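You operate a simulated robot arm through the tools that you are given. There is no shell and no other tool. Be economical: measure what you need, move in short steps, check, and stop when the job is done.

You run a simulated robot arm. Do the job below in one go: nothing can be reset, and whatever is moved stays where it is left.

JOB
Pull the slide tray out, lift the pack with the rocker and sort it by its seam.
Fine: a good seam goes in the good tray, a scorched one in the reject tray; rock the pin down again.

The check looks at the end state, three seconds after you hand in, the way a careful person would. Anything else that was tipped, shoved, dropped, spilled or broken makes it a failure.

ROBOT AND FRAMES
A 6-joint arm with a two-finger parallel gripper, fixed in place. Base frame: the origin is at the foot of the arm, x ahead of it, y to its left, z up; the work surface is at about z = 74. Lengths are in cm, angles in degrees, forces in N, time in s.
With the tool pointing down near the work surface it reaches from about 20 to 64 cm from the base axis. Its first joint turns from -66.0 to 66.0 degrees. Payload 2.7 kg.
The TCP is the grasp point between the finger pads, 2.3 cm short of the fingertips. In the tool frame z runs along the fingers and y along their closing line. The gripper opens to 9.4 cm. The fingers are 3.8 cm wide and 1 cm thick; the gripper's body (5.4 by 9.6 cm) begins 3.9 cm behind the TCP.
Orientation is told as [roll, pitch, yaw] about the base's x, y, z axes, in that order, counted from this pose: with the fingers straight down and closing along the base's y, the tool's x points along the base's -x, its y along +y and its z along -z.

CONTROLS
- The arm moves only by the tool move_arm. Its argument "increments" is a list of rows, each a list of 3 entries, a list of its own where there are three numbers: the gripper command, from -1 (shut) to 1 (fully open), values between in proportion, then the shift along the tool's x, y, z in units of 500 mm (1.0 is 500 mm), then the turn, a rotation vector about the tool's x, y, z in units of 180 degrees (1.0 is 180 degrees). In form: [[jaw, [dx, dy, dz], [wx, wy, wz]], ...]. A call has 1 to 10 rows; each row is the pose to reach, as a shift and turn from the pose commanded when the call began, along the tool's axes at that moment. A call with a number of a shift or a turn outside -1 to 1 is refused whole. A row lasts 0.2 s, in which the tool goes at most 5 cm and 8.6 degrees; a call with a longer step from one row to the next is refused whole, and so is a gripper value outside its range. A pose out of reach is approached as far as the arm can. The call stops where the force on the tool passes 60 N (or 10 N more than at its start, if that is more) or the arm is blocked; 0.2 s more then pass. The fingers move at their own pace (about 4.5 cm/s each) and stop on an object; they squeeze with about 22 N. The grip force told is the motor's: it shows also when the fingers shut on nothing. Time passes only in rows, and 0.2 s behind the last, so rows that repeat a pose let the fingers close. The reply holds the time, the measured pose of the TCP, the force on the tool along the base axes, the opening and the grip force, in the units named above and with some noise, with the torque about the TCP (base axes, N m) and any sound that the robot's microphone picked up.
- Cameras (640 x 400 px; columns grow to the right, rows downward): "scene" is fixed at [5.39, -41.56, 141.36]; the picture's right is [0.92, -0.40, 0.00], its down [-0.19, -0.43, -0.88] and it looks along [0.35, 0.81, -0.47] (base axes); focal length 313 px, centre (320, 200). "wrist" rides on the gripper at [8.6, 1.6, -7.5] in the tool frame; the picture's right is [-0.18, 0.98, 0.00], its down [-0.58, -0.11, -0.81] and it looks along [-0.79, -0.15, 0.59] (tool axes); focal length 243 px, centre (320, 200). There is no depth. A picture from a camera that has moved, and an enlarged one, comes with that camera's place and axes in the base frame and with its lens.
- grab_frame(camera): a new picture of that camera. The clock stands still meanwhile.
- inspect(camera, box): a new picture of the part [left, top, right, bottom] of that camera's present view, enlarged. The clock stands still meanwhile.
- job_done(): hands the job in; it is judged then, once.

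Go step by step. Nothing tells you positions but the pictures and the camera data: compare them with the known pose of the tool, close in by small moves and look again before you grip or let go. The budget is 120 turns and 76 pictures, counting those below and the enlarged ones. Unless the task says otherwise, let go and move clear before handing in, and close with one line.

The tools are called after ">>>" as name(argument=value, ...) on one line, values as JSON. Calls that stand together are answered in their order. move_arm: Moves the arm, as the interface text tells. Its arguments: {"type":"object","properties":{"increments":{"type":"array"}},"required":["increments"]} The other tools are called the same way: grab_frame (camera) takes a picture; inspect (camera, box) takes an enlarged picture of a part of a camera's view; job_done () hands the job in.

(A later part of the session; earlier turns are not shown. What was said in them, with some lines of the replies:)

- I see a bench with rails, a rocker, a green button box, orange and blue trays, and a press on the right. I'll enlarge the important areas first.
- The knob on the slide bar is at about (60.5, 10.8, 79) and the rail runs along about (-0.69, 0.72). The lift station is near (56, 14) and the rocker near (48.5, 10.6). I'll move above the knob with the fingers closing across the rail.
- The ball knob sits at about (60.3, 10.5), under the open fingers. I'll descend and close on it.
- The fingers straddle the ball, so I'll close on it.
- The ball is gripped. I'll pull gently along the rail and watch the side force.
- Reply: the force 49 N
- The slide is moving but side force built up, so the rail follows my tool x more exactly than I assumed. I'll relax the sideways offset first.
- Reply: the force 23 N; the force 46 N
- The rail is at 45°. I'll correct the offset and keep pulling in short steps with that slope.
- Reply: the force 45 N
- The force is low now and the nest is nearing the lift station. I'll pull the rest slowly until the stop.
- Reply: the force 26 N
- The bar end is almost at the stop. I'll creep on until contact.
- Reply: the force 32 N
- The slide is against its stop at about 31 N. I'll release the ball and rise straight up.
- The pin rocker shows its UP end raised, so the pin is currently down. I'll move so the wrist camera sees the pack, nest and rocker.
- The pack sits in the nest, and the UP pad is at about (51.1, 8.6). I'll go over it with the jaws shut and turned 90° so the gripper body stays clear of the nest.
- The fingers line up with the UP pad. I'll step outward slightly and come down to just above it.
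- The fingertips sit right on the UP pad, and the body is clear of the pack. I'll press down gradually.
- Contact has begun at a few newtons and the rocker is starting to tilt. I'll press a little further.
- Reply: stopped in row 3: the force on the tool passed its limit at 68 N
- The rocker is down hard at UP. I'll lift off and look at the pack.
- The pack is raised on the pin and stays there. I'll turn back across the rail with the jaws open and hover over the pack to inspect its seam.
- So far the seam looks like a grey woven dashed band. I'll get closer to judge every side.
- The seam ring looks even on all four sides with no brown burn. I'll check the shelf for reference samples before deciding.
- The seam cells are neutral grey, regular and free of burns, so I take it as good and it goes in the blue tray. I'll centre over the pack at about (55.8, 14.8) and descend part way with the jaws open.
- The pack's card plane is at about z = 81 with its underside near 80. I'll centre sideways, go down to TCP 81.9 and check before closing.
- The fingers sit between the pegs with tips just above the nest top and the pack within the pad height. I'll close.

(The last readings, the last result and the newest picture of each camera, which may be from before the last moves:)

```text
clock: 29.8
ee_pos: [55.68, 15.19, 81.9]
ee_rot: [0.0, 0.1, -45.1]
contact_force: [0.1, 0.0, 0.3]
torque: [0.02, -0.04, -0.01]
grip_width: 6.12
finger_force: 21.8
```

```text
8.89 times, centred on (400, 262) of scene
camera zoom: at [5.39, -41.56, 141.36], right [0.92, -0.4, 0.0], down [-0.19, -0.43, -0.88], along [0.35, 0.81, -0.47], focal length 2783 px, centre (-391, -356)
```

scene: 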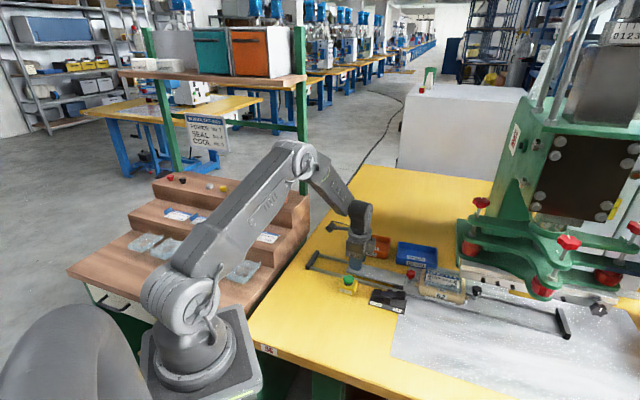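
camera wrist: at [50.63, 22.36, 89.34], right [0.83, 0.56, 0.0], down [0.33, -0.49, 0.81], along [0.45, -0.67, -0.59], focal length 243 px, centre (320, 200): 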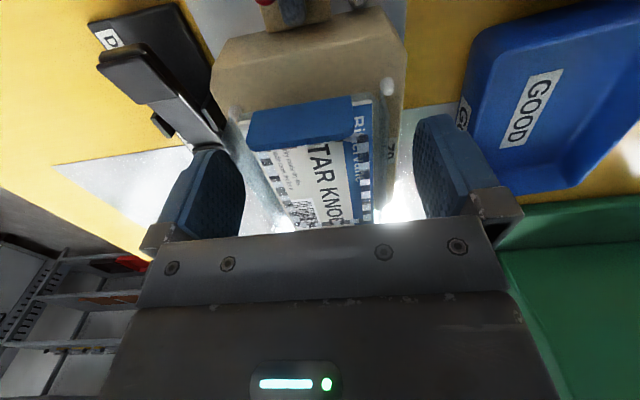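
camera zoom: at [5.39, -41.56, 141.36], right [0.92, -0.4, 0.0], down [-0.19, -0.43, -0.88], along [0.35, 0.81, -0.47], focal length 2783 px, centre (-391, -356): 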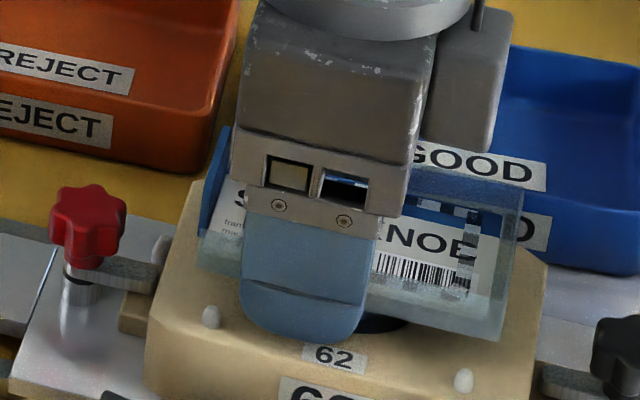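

The pack is held at 6.1 cm wide, so I'll lift it straight up.

>>> move_arm(increments=[[-1, [0, 0, -0.02], [0, 0, 0]], [-1, [0, 0, -0.06], [0, 0, 0]], [-1, [0, 0, -0.11], [0, 0, 0]], [-1, [0, 0, -0.16], [0, 0, 0]], [-1, [0, 0, -0.2], [0, 0, 0]], [-1, [0, 0, -0.2], [0, 0, 0]]])

>>> grab_frame(camera="wrist")

>>> inspect(camera="scene", box=[350, 180, 470, 270])

```text
clock: 31.2
ee_pos: [55.62, 15.15, 91.81]
ee_rot: [0.1, 0.1, -45.1]
contact_force: [0.1, -0.4, -0.4]
torque: [-0.02, 0.0, -0.02]
grip_width: 6.1
finger_force: 22.1
```

```text
31 pictures are left
camera wrist: at [50.59, 22.33, 99.39], right [0.83, 0.56, 0.0], down [0.33, -0.49, 0.81], along [0.45, -0.67, -0.59], focal length 243 px, centre (320, 200)
```

wrist: 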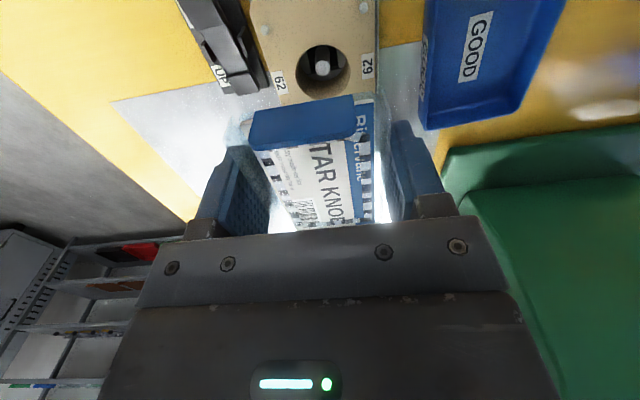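

```text
4.44 times, centred on (410, 225) of scene
camera zoom: at [5.39, -41.56, 141.36], right [0.92, -0.4, 0.0], down [-0.19, -0.43, -0.88], along [0.35, 0.81, -0.47], focal length 1392 px, centre (-80, 89)
```

zoom: 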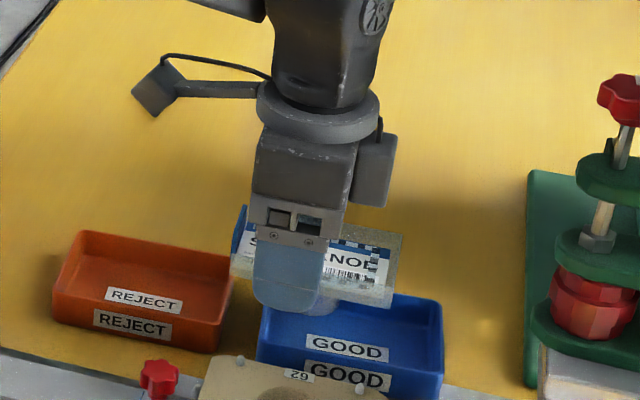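

The pack is clear of the nest, with its bubble hanging below the flange. The blue tray is centred near (67, 22.5), so I'll test how far the arm reaches with the tool vertical.

>>> move_arm(increments=[[-1, [-0.008, 0.065, 0], [0, 0, -0.007]], [-1, [-0.016, 0.13, 0], [0, 0, -0.014]], [-1, [-0.025, 0.195, 0], [0, 0, -0.021]], [-1, [-0.033, 0.261, 0.0], [0, 0, -0.028]], [-1, [-0.033, 0.261, 0.0], [0, 0, -0.028]]])

>>> inspect(camera="scene", box=[350, 180, 470, 270])

>>> grab_frame(camera="wrist")

```text
clock: 32.4
ee_pos: [60.76, 21.08, 91.63]
ee_rot: [0.0, 0.0, -40.0]
contact_force: [1.3, 0.4, -1.0]
torque: [0.01, 0.01, 0.0]
grip_width: 6.13
finger_force: 22.1
out of reach, approached as far as the arm can: row 3, 4, 5
```

```text
4.44 times, centred on (410, 225) of scene
camera zoom: at [5.39, -41.56, 141.36], right [0.92, -0.4, 0.0], down [-0.19, -0.43, -0.88], along [0.35, 0.81, -0.47], focal length 1392 px, centre (-80, 89)
```

zoom: 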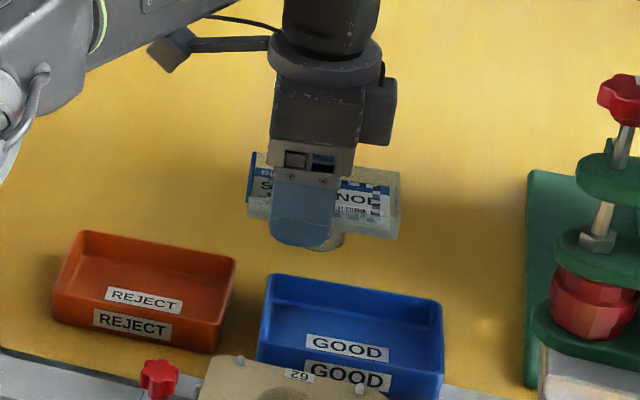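

```text
28 pictures are left
camera wrist: at [55.1, 27.76, 99.01], right [0.77, 0.63, 0.0], down [0.38, -0.46, 0.81], along [0.51, -0.62, -0.59], focal length 243 px, centre (320, 200)
```

wrist: 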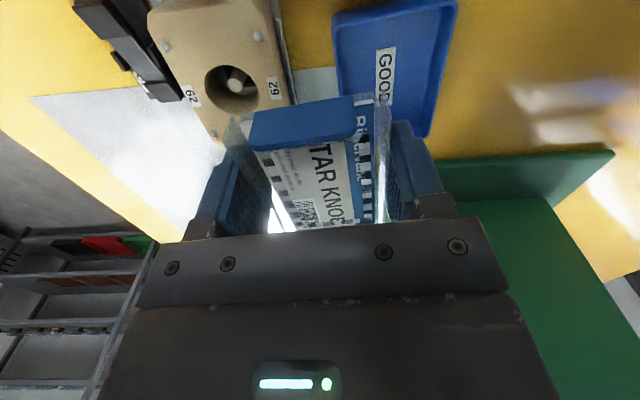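

Vertical reach ends at r = 64.3, and I need about 70. I'll tilt the fingers outward along the reach direction to gain it.

>>> move_arm(increments=[[-1, [0, 0, 0], [-0.0287, -0.017, 0]], [-1, [0, 0, 0], [-0.0574, -0.034, 0]], [-1, [0, 0, 0], [-0.0861, -0.0509, 0]], [-1, [0, 0, 0], [-0.0861, -0.0509, 0]]])

```text
clock: 33.4
ee_pos: [60.84, 21.05, 91.55]
ee_rot: [15.7, -9.0, -41.3]
contact_force: [0.1, -0.6, -0.5]
torque: [-0.02, 0.0, 0.01]
grip_width: 6.13
finger_force: 21.6
```

Tilting worked, so I'll now reach toward the tray centre at this tilt, lowering a little.

>>> move_arm(increments=[[-1, [-0.0135, 0.0275, 0.0345], [0, 0, 0]], [-1, [-0.027, 0.055, 0.069], [0, 0, 0]], [-1, [-0.0406, 0.0824, 0.1034], [0, 0, 0]], [-1, [-0.0406, 0.0824, 0.1034], [0, 0, 0]]])

>>> inspect(camera="scene", box=[350, 180, 470, 270])

```text
clock: 34.4
ee_pos: [65.36, 22.95, 88.57]
ee_rot: [15.6, -9.0, -41.2]
contact_force: [-0.4, 0.1, -1.0]
torque: [0.0, 0.0, 0.0]
grip_width: 6.12
finger_force: 22.4
out of reach, approached as far as the arm can: row 3, 4
```

```text
4.44 times, centred on (410, 225) of scene
camera zoom: at [5.39, -41.56, 141.36], right [0.92, -0.4, 0.0], down [-0.19, -0.43, -0.88], along [0.35, 0.81, -0.47], focal length 1392 px, centre (-80, 89)
```

zoom: 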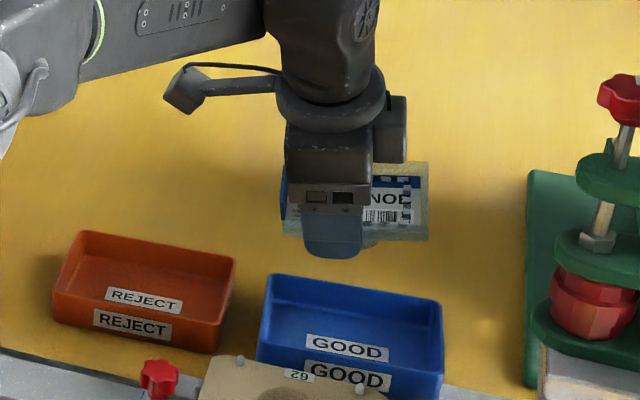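

I'm nearly there at r = 69.3. I'll tilt 6° more and move down toward z = 83.5 over the tray.

>>> move_arm(increments=[[-1, [0, 0, 0], [-0.0287, -0.017, 0]], [-1, [0.0038, -0.0043, 0.05], [-0.0287, -0.017, 0]], [-1, [0.0076, -0.0085, 0.1014], [-0.0287, -0.017, 0]], [-1, [0.0076, -0.0085, 0.1014], [-0.0287, -0.017, 0]]])

>>> inspect(camera="scene", box=[370, 200, 460, 275])

>>> grab_frame(camera="wrist")

```text
clock: 35.4
ee_pos: [66.2, 23.3, 83.53]
ee_rot: [21.0, -11.9, -42.2]
contact_force: [-0.4, 0.4, -0.9]
torque: [0.0, 0.01, 0.03]
grip_width: 6.14
finger_force: 22.3
```

```text
5.33 times, centred on (415, 238) of scene
camera zoom: at [5.39, -41.56, 141.36], right [0.92, -0.4, 0.0], down [-0.19, -0.43, -0.88], along [0.35, 0.81, -0.47], focal length 1670 px, centre (-187, 0)
```

zoom: 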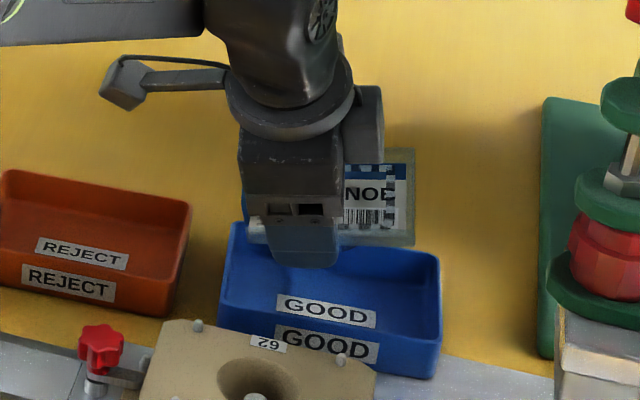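

```text
25 pictures are left
camera wrist: at [57.86, 29.15, 89.14], right [0.7, 0.61, 0.38], down [0.05, -0.57, 0.82], along [0.72, -0.55, -0.43], focal length 243 px, centre (320, 200)
```

wrist: 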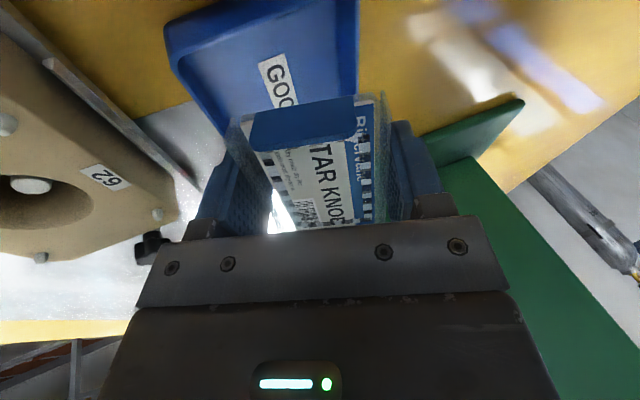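

The pack is over the tray but a bit toward its left end. I'll shift about 1 cm along the tray, slightly outward and down.

>>> move_arm(increments=[[-1, [-0.0172, 0.0023, 0.0267], [0, 0, 0]], [-1, [-0.0172, 0.0023, 0.0267], [0, 0, 0]]])

>>> inspect(camera="scene", box=[385, 220, 445, 270])

```text
clock: 36.0
ee_pos: [67.28, 22.88, 82.52]
ee_rot: [21.1, -11.9, -42.2]
contact_force: [-0.2, -0.1, -0.2]
torque: [0.04, 0.03, 0.01]
grip_width: 6.15
finger_force: 21.7
```

```text
8.00 times, centred on (415, 245) of scene
camera zoom: at [5.39, -41.56, 141.36], right [0.92, -0.4, 0.0], down [-0.19, -0.43, -0.88], along [0.35, 0.81, -0.47], focal length 2505 px, centre (-440, -160)
```

zoom: 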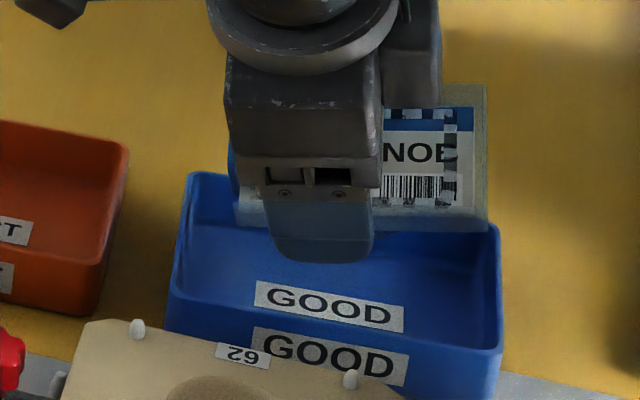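

The pack is well aligned over the tray. I'll lower about 2 cm more.

>>> move_arm(increments=[[-1, [0.0045, -0.0077, 0.02], [0, 0, 0]], [-1, [0.0091, -0.0154, 0.0402], [0, 0, 0]], [-1, [0.0091, -0.0154, 0.0402], [0, 0, 0]]])

>>> inspect(camera="scene", box=[385, 220, 445, 270])

>>> grab_frame(camera="wrist")

```text
clock: 36.8
ee_pos: [66.97, 22.78, 80.48]
ee_rot: [21.0, -11.9, -42.1]
contact_force: [0.6, 0.1, -0.4]
torque: [0.0, 0.02, -0.01]
grip_width: 6.11
finger_force: 21.9
out of reach, approached as far as the arm can: row 1, 2, 3
```

```text
8.00 times, centred on (415, 245) of scene
camera zoom: at [5.39, -41.56, 141.36], right [0.92, -0.4, 0.0], down [-0.19, -0.43, -0.88], along [0.35, 0.81, -0.47], focal length 2505 px, centre (-440, -160)
```

zoom: 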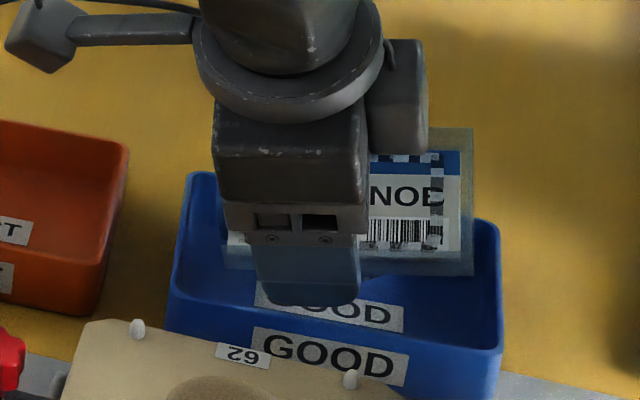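

```text
22 pictures are left
camera wrist: at [58.64, 28.65, 86.04], right [0.7, 0.61, 0.38], down [0.05, -0.57, 0.82], along [0.72, -0.55, -0.43], focal length 243 px, centre (320, 200)
```

wrist: 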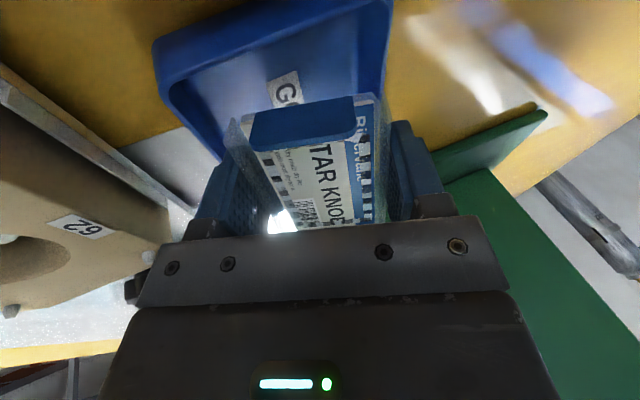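

The pack is inside the tray outline with the near edge just above the rim level. I'll open a little to release it.

>>> move_arm(increments=[[0.5, [0, 0, 0], [0, 0, 0]], [0.5, [0, 0, 0], [0, 0, 0]], [0.5, [0, 0, 0], [0, 0, 0]]])

>>> inspect(camera="scene", box=[385, 220, 445, 270])

```text
clock: 37.6
ee_pos: [66.98, 22.73, 80.45]
ee_rot: [21.1, -11.9, -42.2]
contact_force: [-0.3, -0.1, 1.0]
torque: [-0.02, 0.03, 0.02]
grip_width: 7.04
finger_force: 0.0
```

```text
8.00 times, centred on (415, 245) of scene
camera zoom: at [5.39, -41.56, 141.36], right [0.92, -0.4, 0.0], down [-0.19, -0.43, -0.88], along [0.35, 0.81, -0.47], focal length 2505 px, centre (-440, -160)
```

zoom: 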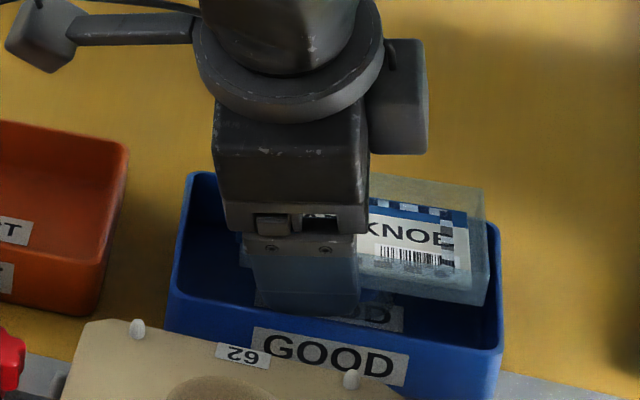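

The pack has settled in the blue tray. I'll back off straight along the tool axis.

>>> move_arm(increments=[[0.5, [0, 0, -0.03], [0, 0, 0]], [0.5, [0, 0, -0.08], [0, 0, 0]], [0.5, [0, 0, -0.15], [0, 0, 0]], [0.5, [0, 0, -0.23], [0, 0, 0]], [0.5, [0, 0, -0.3], [0, 0, 0]]])

>>> inspect(camera="scene", box=[360, 200, 460, 280])

```text
clock: 38.8
ee_pos: [61.37, 20.72, 94.07]
ee_rot: [21.1, -11.8, -42.2]
contact_force: [0.0, 0.0, 0.1]
torque: [-0.03, 0.01, 0.0]
grip_width: 7.04
finger_force: 0.1
```

```text
5.00 times, centred on (410, 240) of scene
camera zoom: at [5.39, -41.56, 141.36], right [0.92, -0.4, 0.0], down [-0.19, -0.43, -0.88], along [0.35, 0.81, -0.47], focal length 1566 px, centre (-130, 0)
```

zoom: 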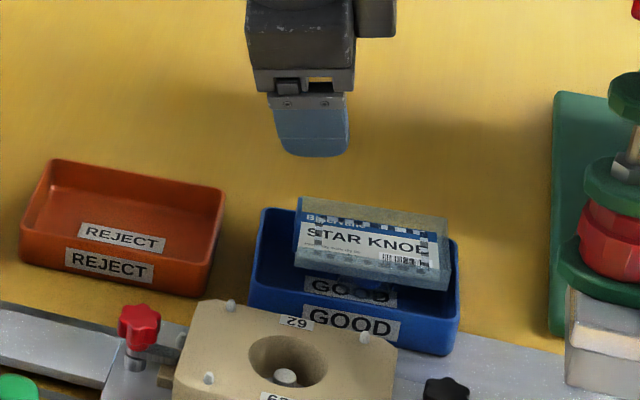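

The pack rests in the blue tray, possibly leaning on the far rim. I'll look closer.

>>> inspect(camera="scene", box=[405, 235, 455, 275])

>>> grab_frame(camera="wrist")

```text
10.00 times, centred on (430, 255) of scene
camera zoom: at [5.39, -41.56, 141.36], right [0.92, -0.4, 0.0], down [-0.19, -0.43, -0.88], along [0.35, 0.81, -0.47], focal length 3131 px, centre (-780, -350)
```

zoom: 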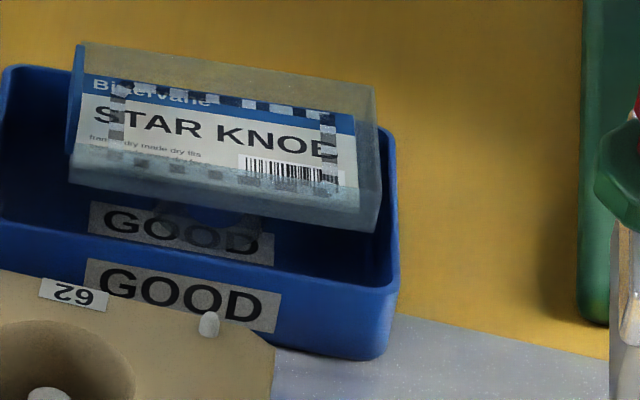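

```text
18 pictures are left
camera wrist: at [52.94, 26.56, 99.73], right [0.7, 0.61, 0.38], down [0.05, -0.57, 0.82], along [0.72, -0.55, -0.43], focal length 243 px, centre (320, 200)
```

wrist: 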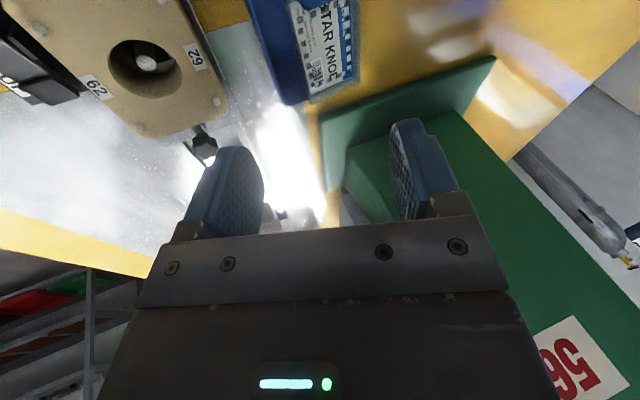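

The bubble holds the flange near rim height. I'll level the tool and look from above to judge how it sits.

>>> move_arm(increments=[[0.5, [0.022, 0.005, -0.025], [0.0383, 0.0226, 0]], [0.5, [0.044, 0.01, -0.05], [0.0765, 0.0453, 0]], [0.5, [0.067, 0.016, -0.075], [0.1148, 0.0679, 0]], [0.5, [0.067, 0.016, -0.075], [0.1148, 0.0679, 0]]])

>>> inspect(camera="wrist", box=[330, 0, 510, 150])

```text
clock: 39.8
ee_pos: [57.85, 23.23, 97.15]
ee_rot: [0.0, 0.1, -40.1]
contact_force: [-0.1, 0.2, 0.6]
torque: [0.0, 0.02, -0.04]
grip_width: 7.08
finger_force: 0.2
```

```text
2.67 times, centred on (420, 75) of wrist
camera zoom: at [52.11, 29.84, 104.69], right [0.77, 0.63, 0.0], down [0.38, -0.46, 0.81], along [0.51, -0.62, -0.59], focal length 647 px, centre (53, 533)
```

zoom: 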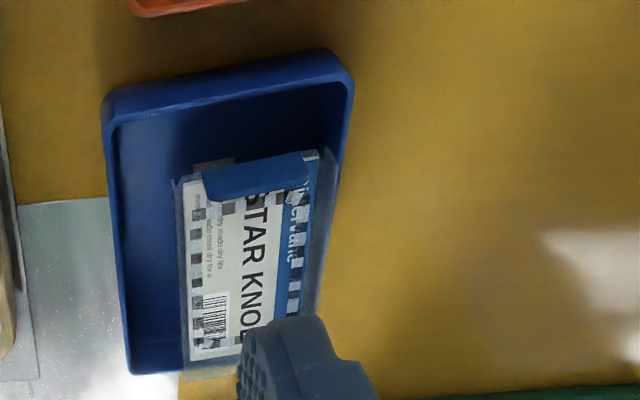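

The pack lies fully within the tray outline, so I'll leave it. Next I'll go with closed jaws to the DOWN pad, near (46.5, 12.2).

>>> move_arm(increments=[[0, [0.003, -0.032, 0], [0, 0, -0.0472]], [-1, [0.006, -0.064, 0], [0, 0, -0.0944]], [-1, [0.01, -0.096, 0], [0, 0, -0.1416]], [-1, [0.013, -0.128, 0], [0, 0, -0.1888]], [-1, [0.016, -0.16, 0], [0, 0, -0.236]], [-1, [0.019, -0.191, 0], [0, 0, -0.2832]], [-1, [0.022, -0.223, 0], [0, 0, -0.3304]], [-1, [0.026, -0.255, 0], [0, 0, -0.3776]], [-1, [0.029, -0.287, 0], [0, 0, -0.4248]], [-1, [0.032, -0.319, 0], [0, 0, -0.472]]])

>>> move_arm(increments=[[-1, [0, 0, 0.06], [0, 0, 0]], [-1, [0, 0, 0.13], [0, 0, 0]], [-1, [0, 0, 0.2], [0, 0, 0]], [-1, [0, 0, 0.2], [0, 0, 0]]])

>>> grab_frame(camera="wrist")

>>> inspect(camera="scene", box=[350, 230, 450, 310])

```text
clock: 42.0
ee_pos: [46.32, 11.88, 97.34]
ee_rot: [0.1, 0.0, 45.1]
contact_force: [0.4, 0.2, 0.8]
torque: [0.01, -0.01, 0.04]
grip_width: 0.0
finger_force: 22.6
```

```text
clock: 43.0
ee_pos: [46.18, 11.81, 87.05]
ee_rot: [0.1, 0.1, 45.0]
contact_force: [0.4, -0.1, -0.7]
torque: [-0.01, 0.01, 0.01]
grip_width: 0.01
finger_force: 21.9
```

```text
16 pictures are left
camera wrist: at [38.92, 6.83, 94.58], right [-0.56, 0.83, 0.0], down [0.49, 0.33, 0.81], along [0.67, 0.46, -0.59], focal length 243 px, centre (320, 200)
```

wrist: 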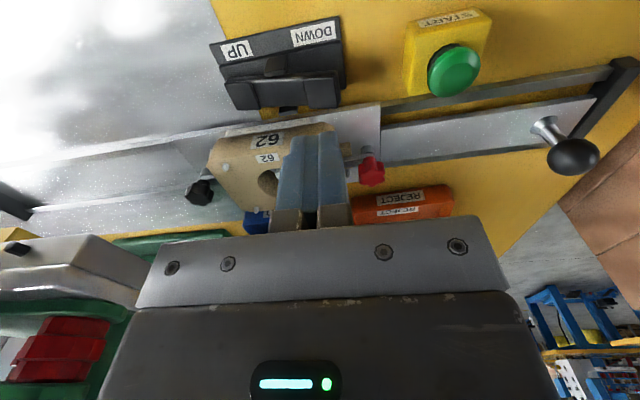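

```text
5.00 times, centred on (400, 270) of scene
camera zoom: at [5.39, -41.56, 141.36], right [0.92, -0.4, 0.0], down [-0.19, -0.43, -0.88], along [0.35, 0.81, -0.47], focal length 1566 px, centre (-80, -150)
```

zoom: 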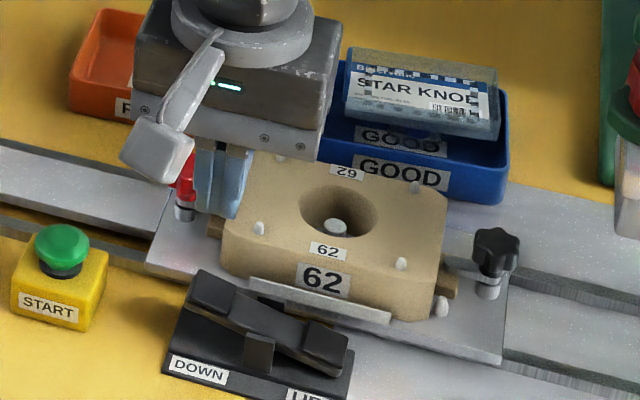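

The fingers are directly over the raised DOWN pad, well clear of START. I'll lower and press gently.

>>> move_arm(increments=[[-1, [0.003, 0, 0.05], [0, 0, 0]], [-1, [0.003, 0, 0.085], [0, 0, 0]], [-1, [0.003, 0, 0.1], [0, 0, 0]], [-1, [0.003, 0, 0.112], [0, 0, 0]], [-1, [0.003, 0, 0.122], [0, 0, 0]], [-1, [0.003, 0, 0.132], [0, 0, 0]], [-1, [0.003, 0, 0.142], [0, 0, 0]]])

>>> inspect(camera="scene", box=[350, 230, 450, 310])

```text
clock: 44.6
ee_pos: [46.09, 11.67, 79.99]
ee_rot: [0.1, 0.0, 45.1]
contact_force: [-1.7, 1.7, 1.7]
torque: [0.05, 0.04, 0.0]
grip_width: 0.0
finger_force: 22.2
```

```text
5.00 times, centred on (400, 270) of scene
camera zoom: at [5.39, -41.56, 141.36], right [0.92, -0.4, 0.0], down [-0.19, -0.43, -0.88], along [0.35, 0.81, -0.47], focal length 1566 px, centre (-80, -150)
```

zoom: 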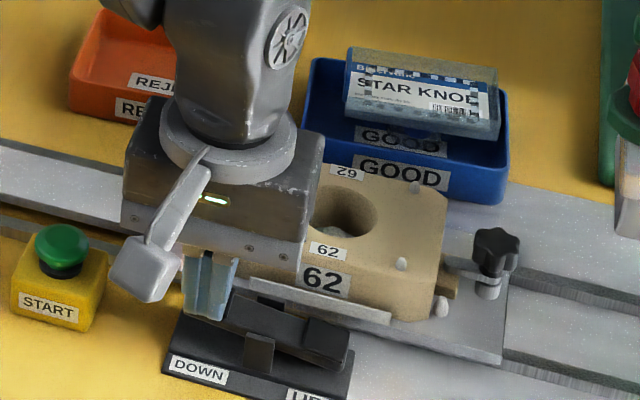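

It is touching and the pin has begun to go down. I'll press on until it is firm.

>>> move_arm(increments=[[-1, [0, 0, 0.008], [0, 0, 0]], [-1, [0, 0, 0.015], [0, 0, 0]], [-1, [0, 0, 0.021], [0, 0, 0]], [-1, [0, 0, 0.027], [0, 0, 0]], [-1, [0, 0, 0.033], [0, 0, 0]]])

>>> inspect(camera="scene", box=[350, 230, 450, 310])

```text
clock: 45.9
ee_pos: [46.23, 11.74, 78.86]
ee_rot: [0.1, 0.1, 45.0]
contact_force: [-10.9, -1.5, 15.1]
torque: [-0.05, 0.01, -0.06]
grip_width: 0.0
finger_force: 22.8
stopped in row 5: the force on the tool passed its limit at 63 N (the readings are from after the stop); the commanded pose is now the measured one
```

```text
5.00 times, centred on (400, 270) of scene
camera zoom: at [5.35, -41.57, 141.36], right [0.92, -0.4, 0.0], down [-0.19, -0.43, -0.88], along [0.35, 0.81, -0.47], focal length 1566 px, centre (-80, -150)
```

zoom: 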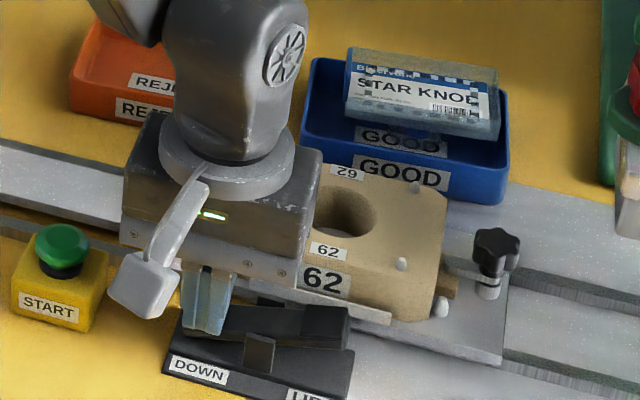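

The rocker is fully at DOWN. I'll raise the arm well clear and check the end state.

>>> move_arm(increments=[[-1, [0, 0, -0.02], [0, 0, 0]], [-1, [0, 0, -0.1], [0, 0, 0]], [-1, [0.02, 0, -0.19], [0, 0, 0]], [-1, [0.05, 0, -0.28], [0, 0, 0]], [-1, [0.1, 0, -0.36], [0, 0, 0]], [-1, [0.15, 0, -0.43], [0, 0, 0]], [-1, [0.2, 0, -0.5], [0, 0, 0]], [-1, [0.2, 0, -0.5], [0, 0, 0]]])

>>> grab_frame(camera="scene")

>>> inspect(camera="scene", box=[350, 230, 450, 310])

```text
clock: 47.7
ee_pos: [39.12, 4.85, 103.82]
ee_rot: [0.1, 0.0, 45.1]
contact_force: [-0.8, 0.2, -0.2]
torque: [-0.03, 0.0, 0.01]
grip_width: 0.0
finger_force: 22.7
```

```text
12 pictures are left
```

scene: 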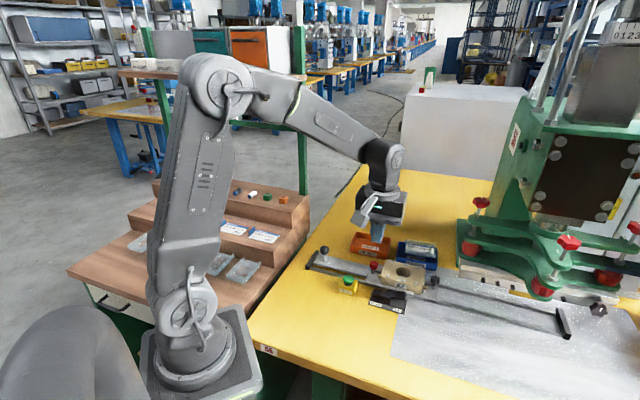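

```text
5.00 times, centred on (400, 270) of scene
camera zoom: at [5.39, -41.56, 141.36], right [0.92, -0.4, 0.0], down [-0.19, -0.43, -0.88], along [0.35, 0.81, -0.47], focal length 1566 px, centre (-80, -150)
```

zoom: 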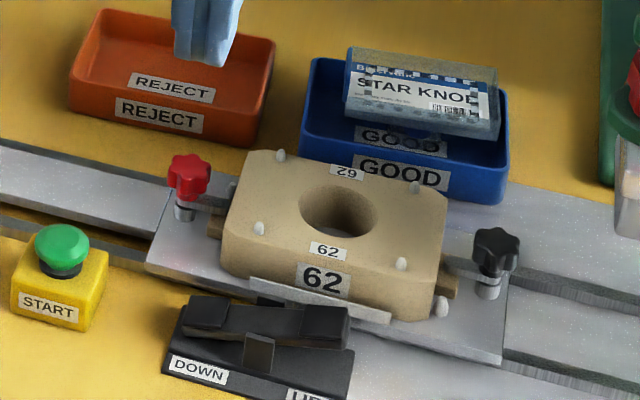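

The pin is down, the slide is out, the pack is in the GOOD tray and nothing else has moved, so I'm handing in.

>>> job_done()

```text
The job is handed in.
```

I pulled the tray out, lifted the pack and put it in the good tray, judging its seam even and unscorched by eye; the pack sits slightly off-centre there, and the rocker is back at DOWN.
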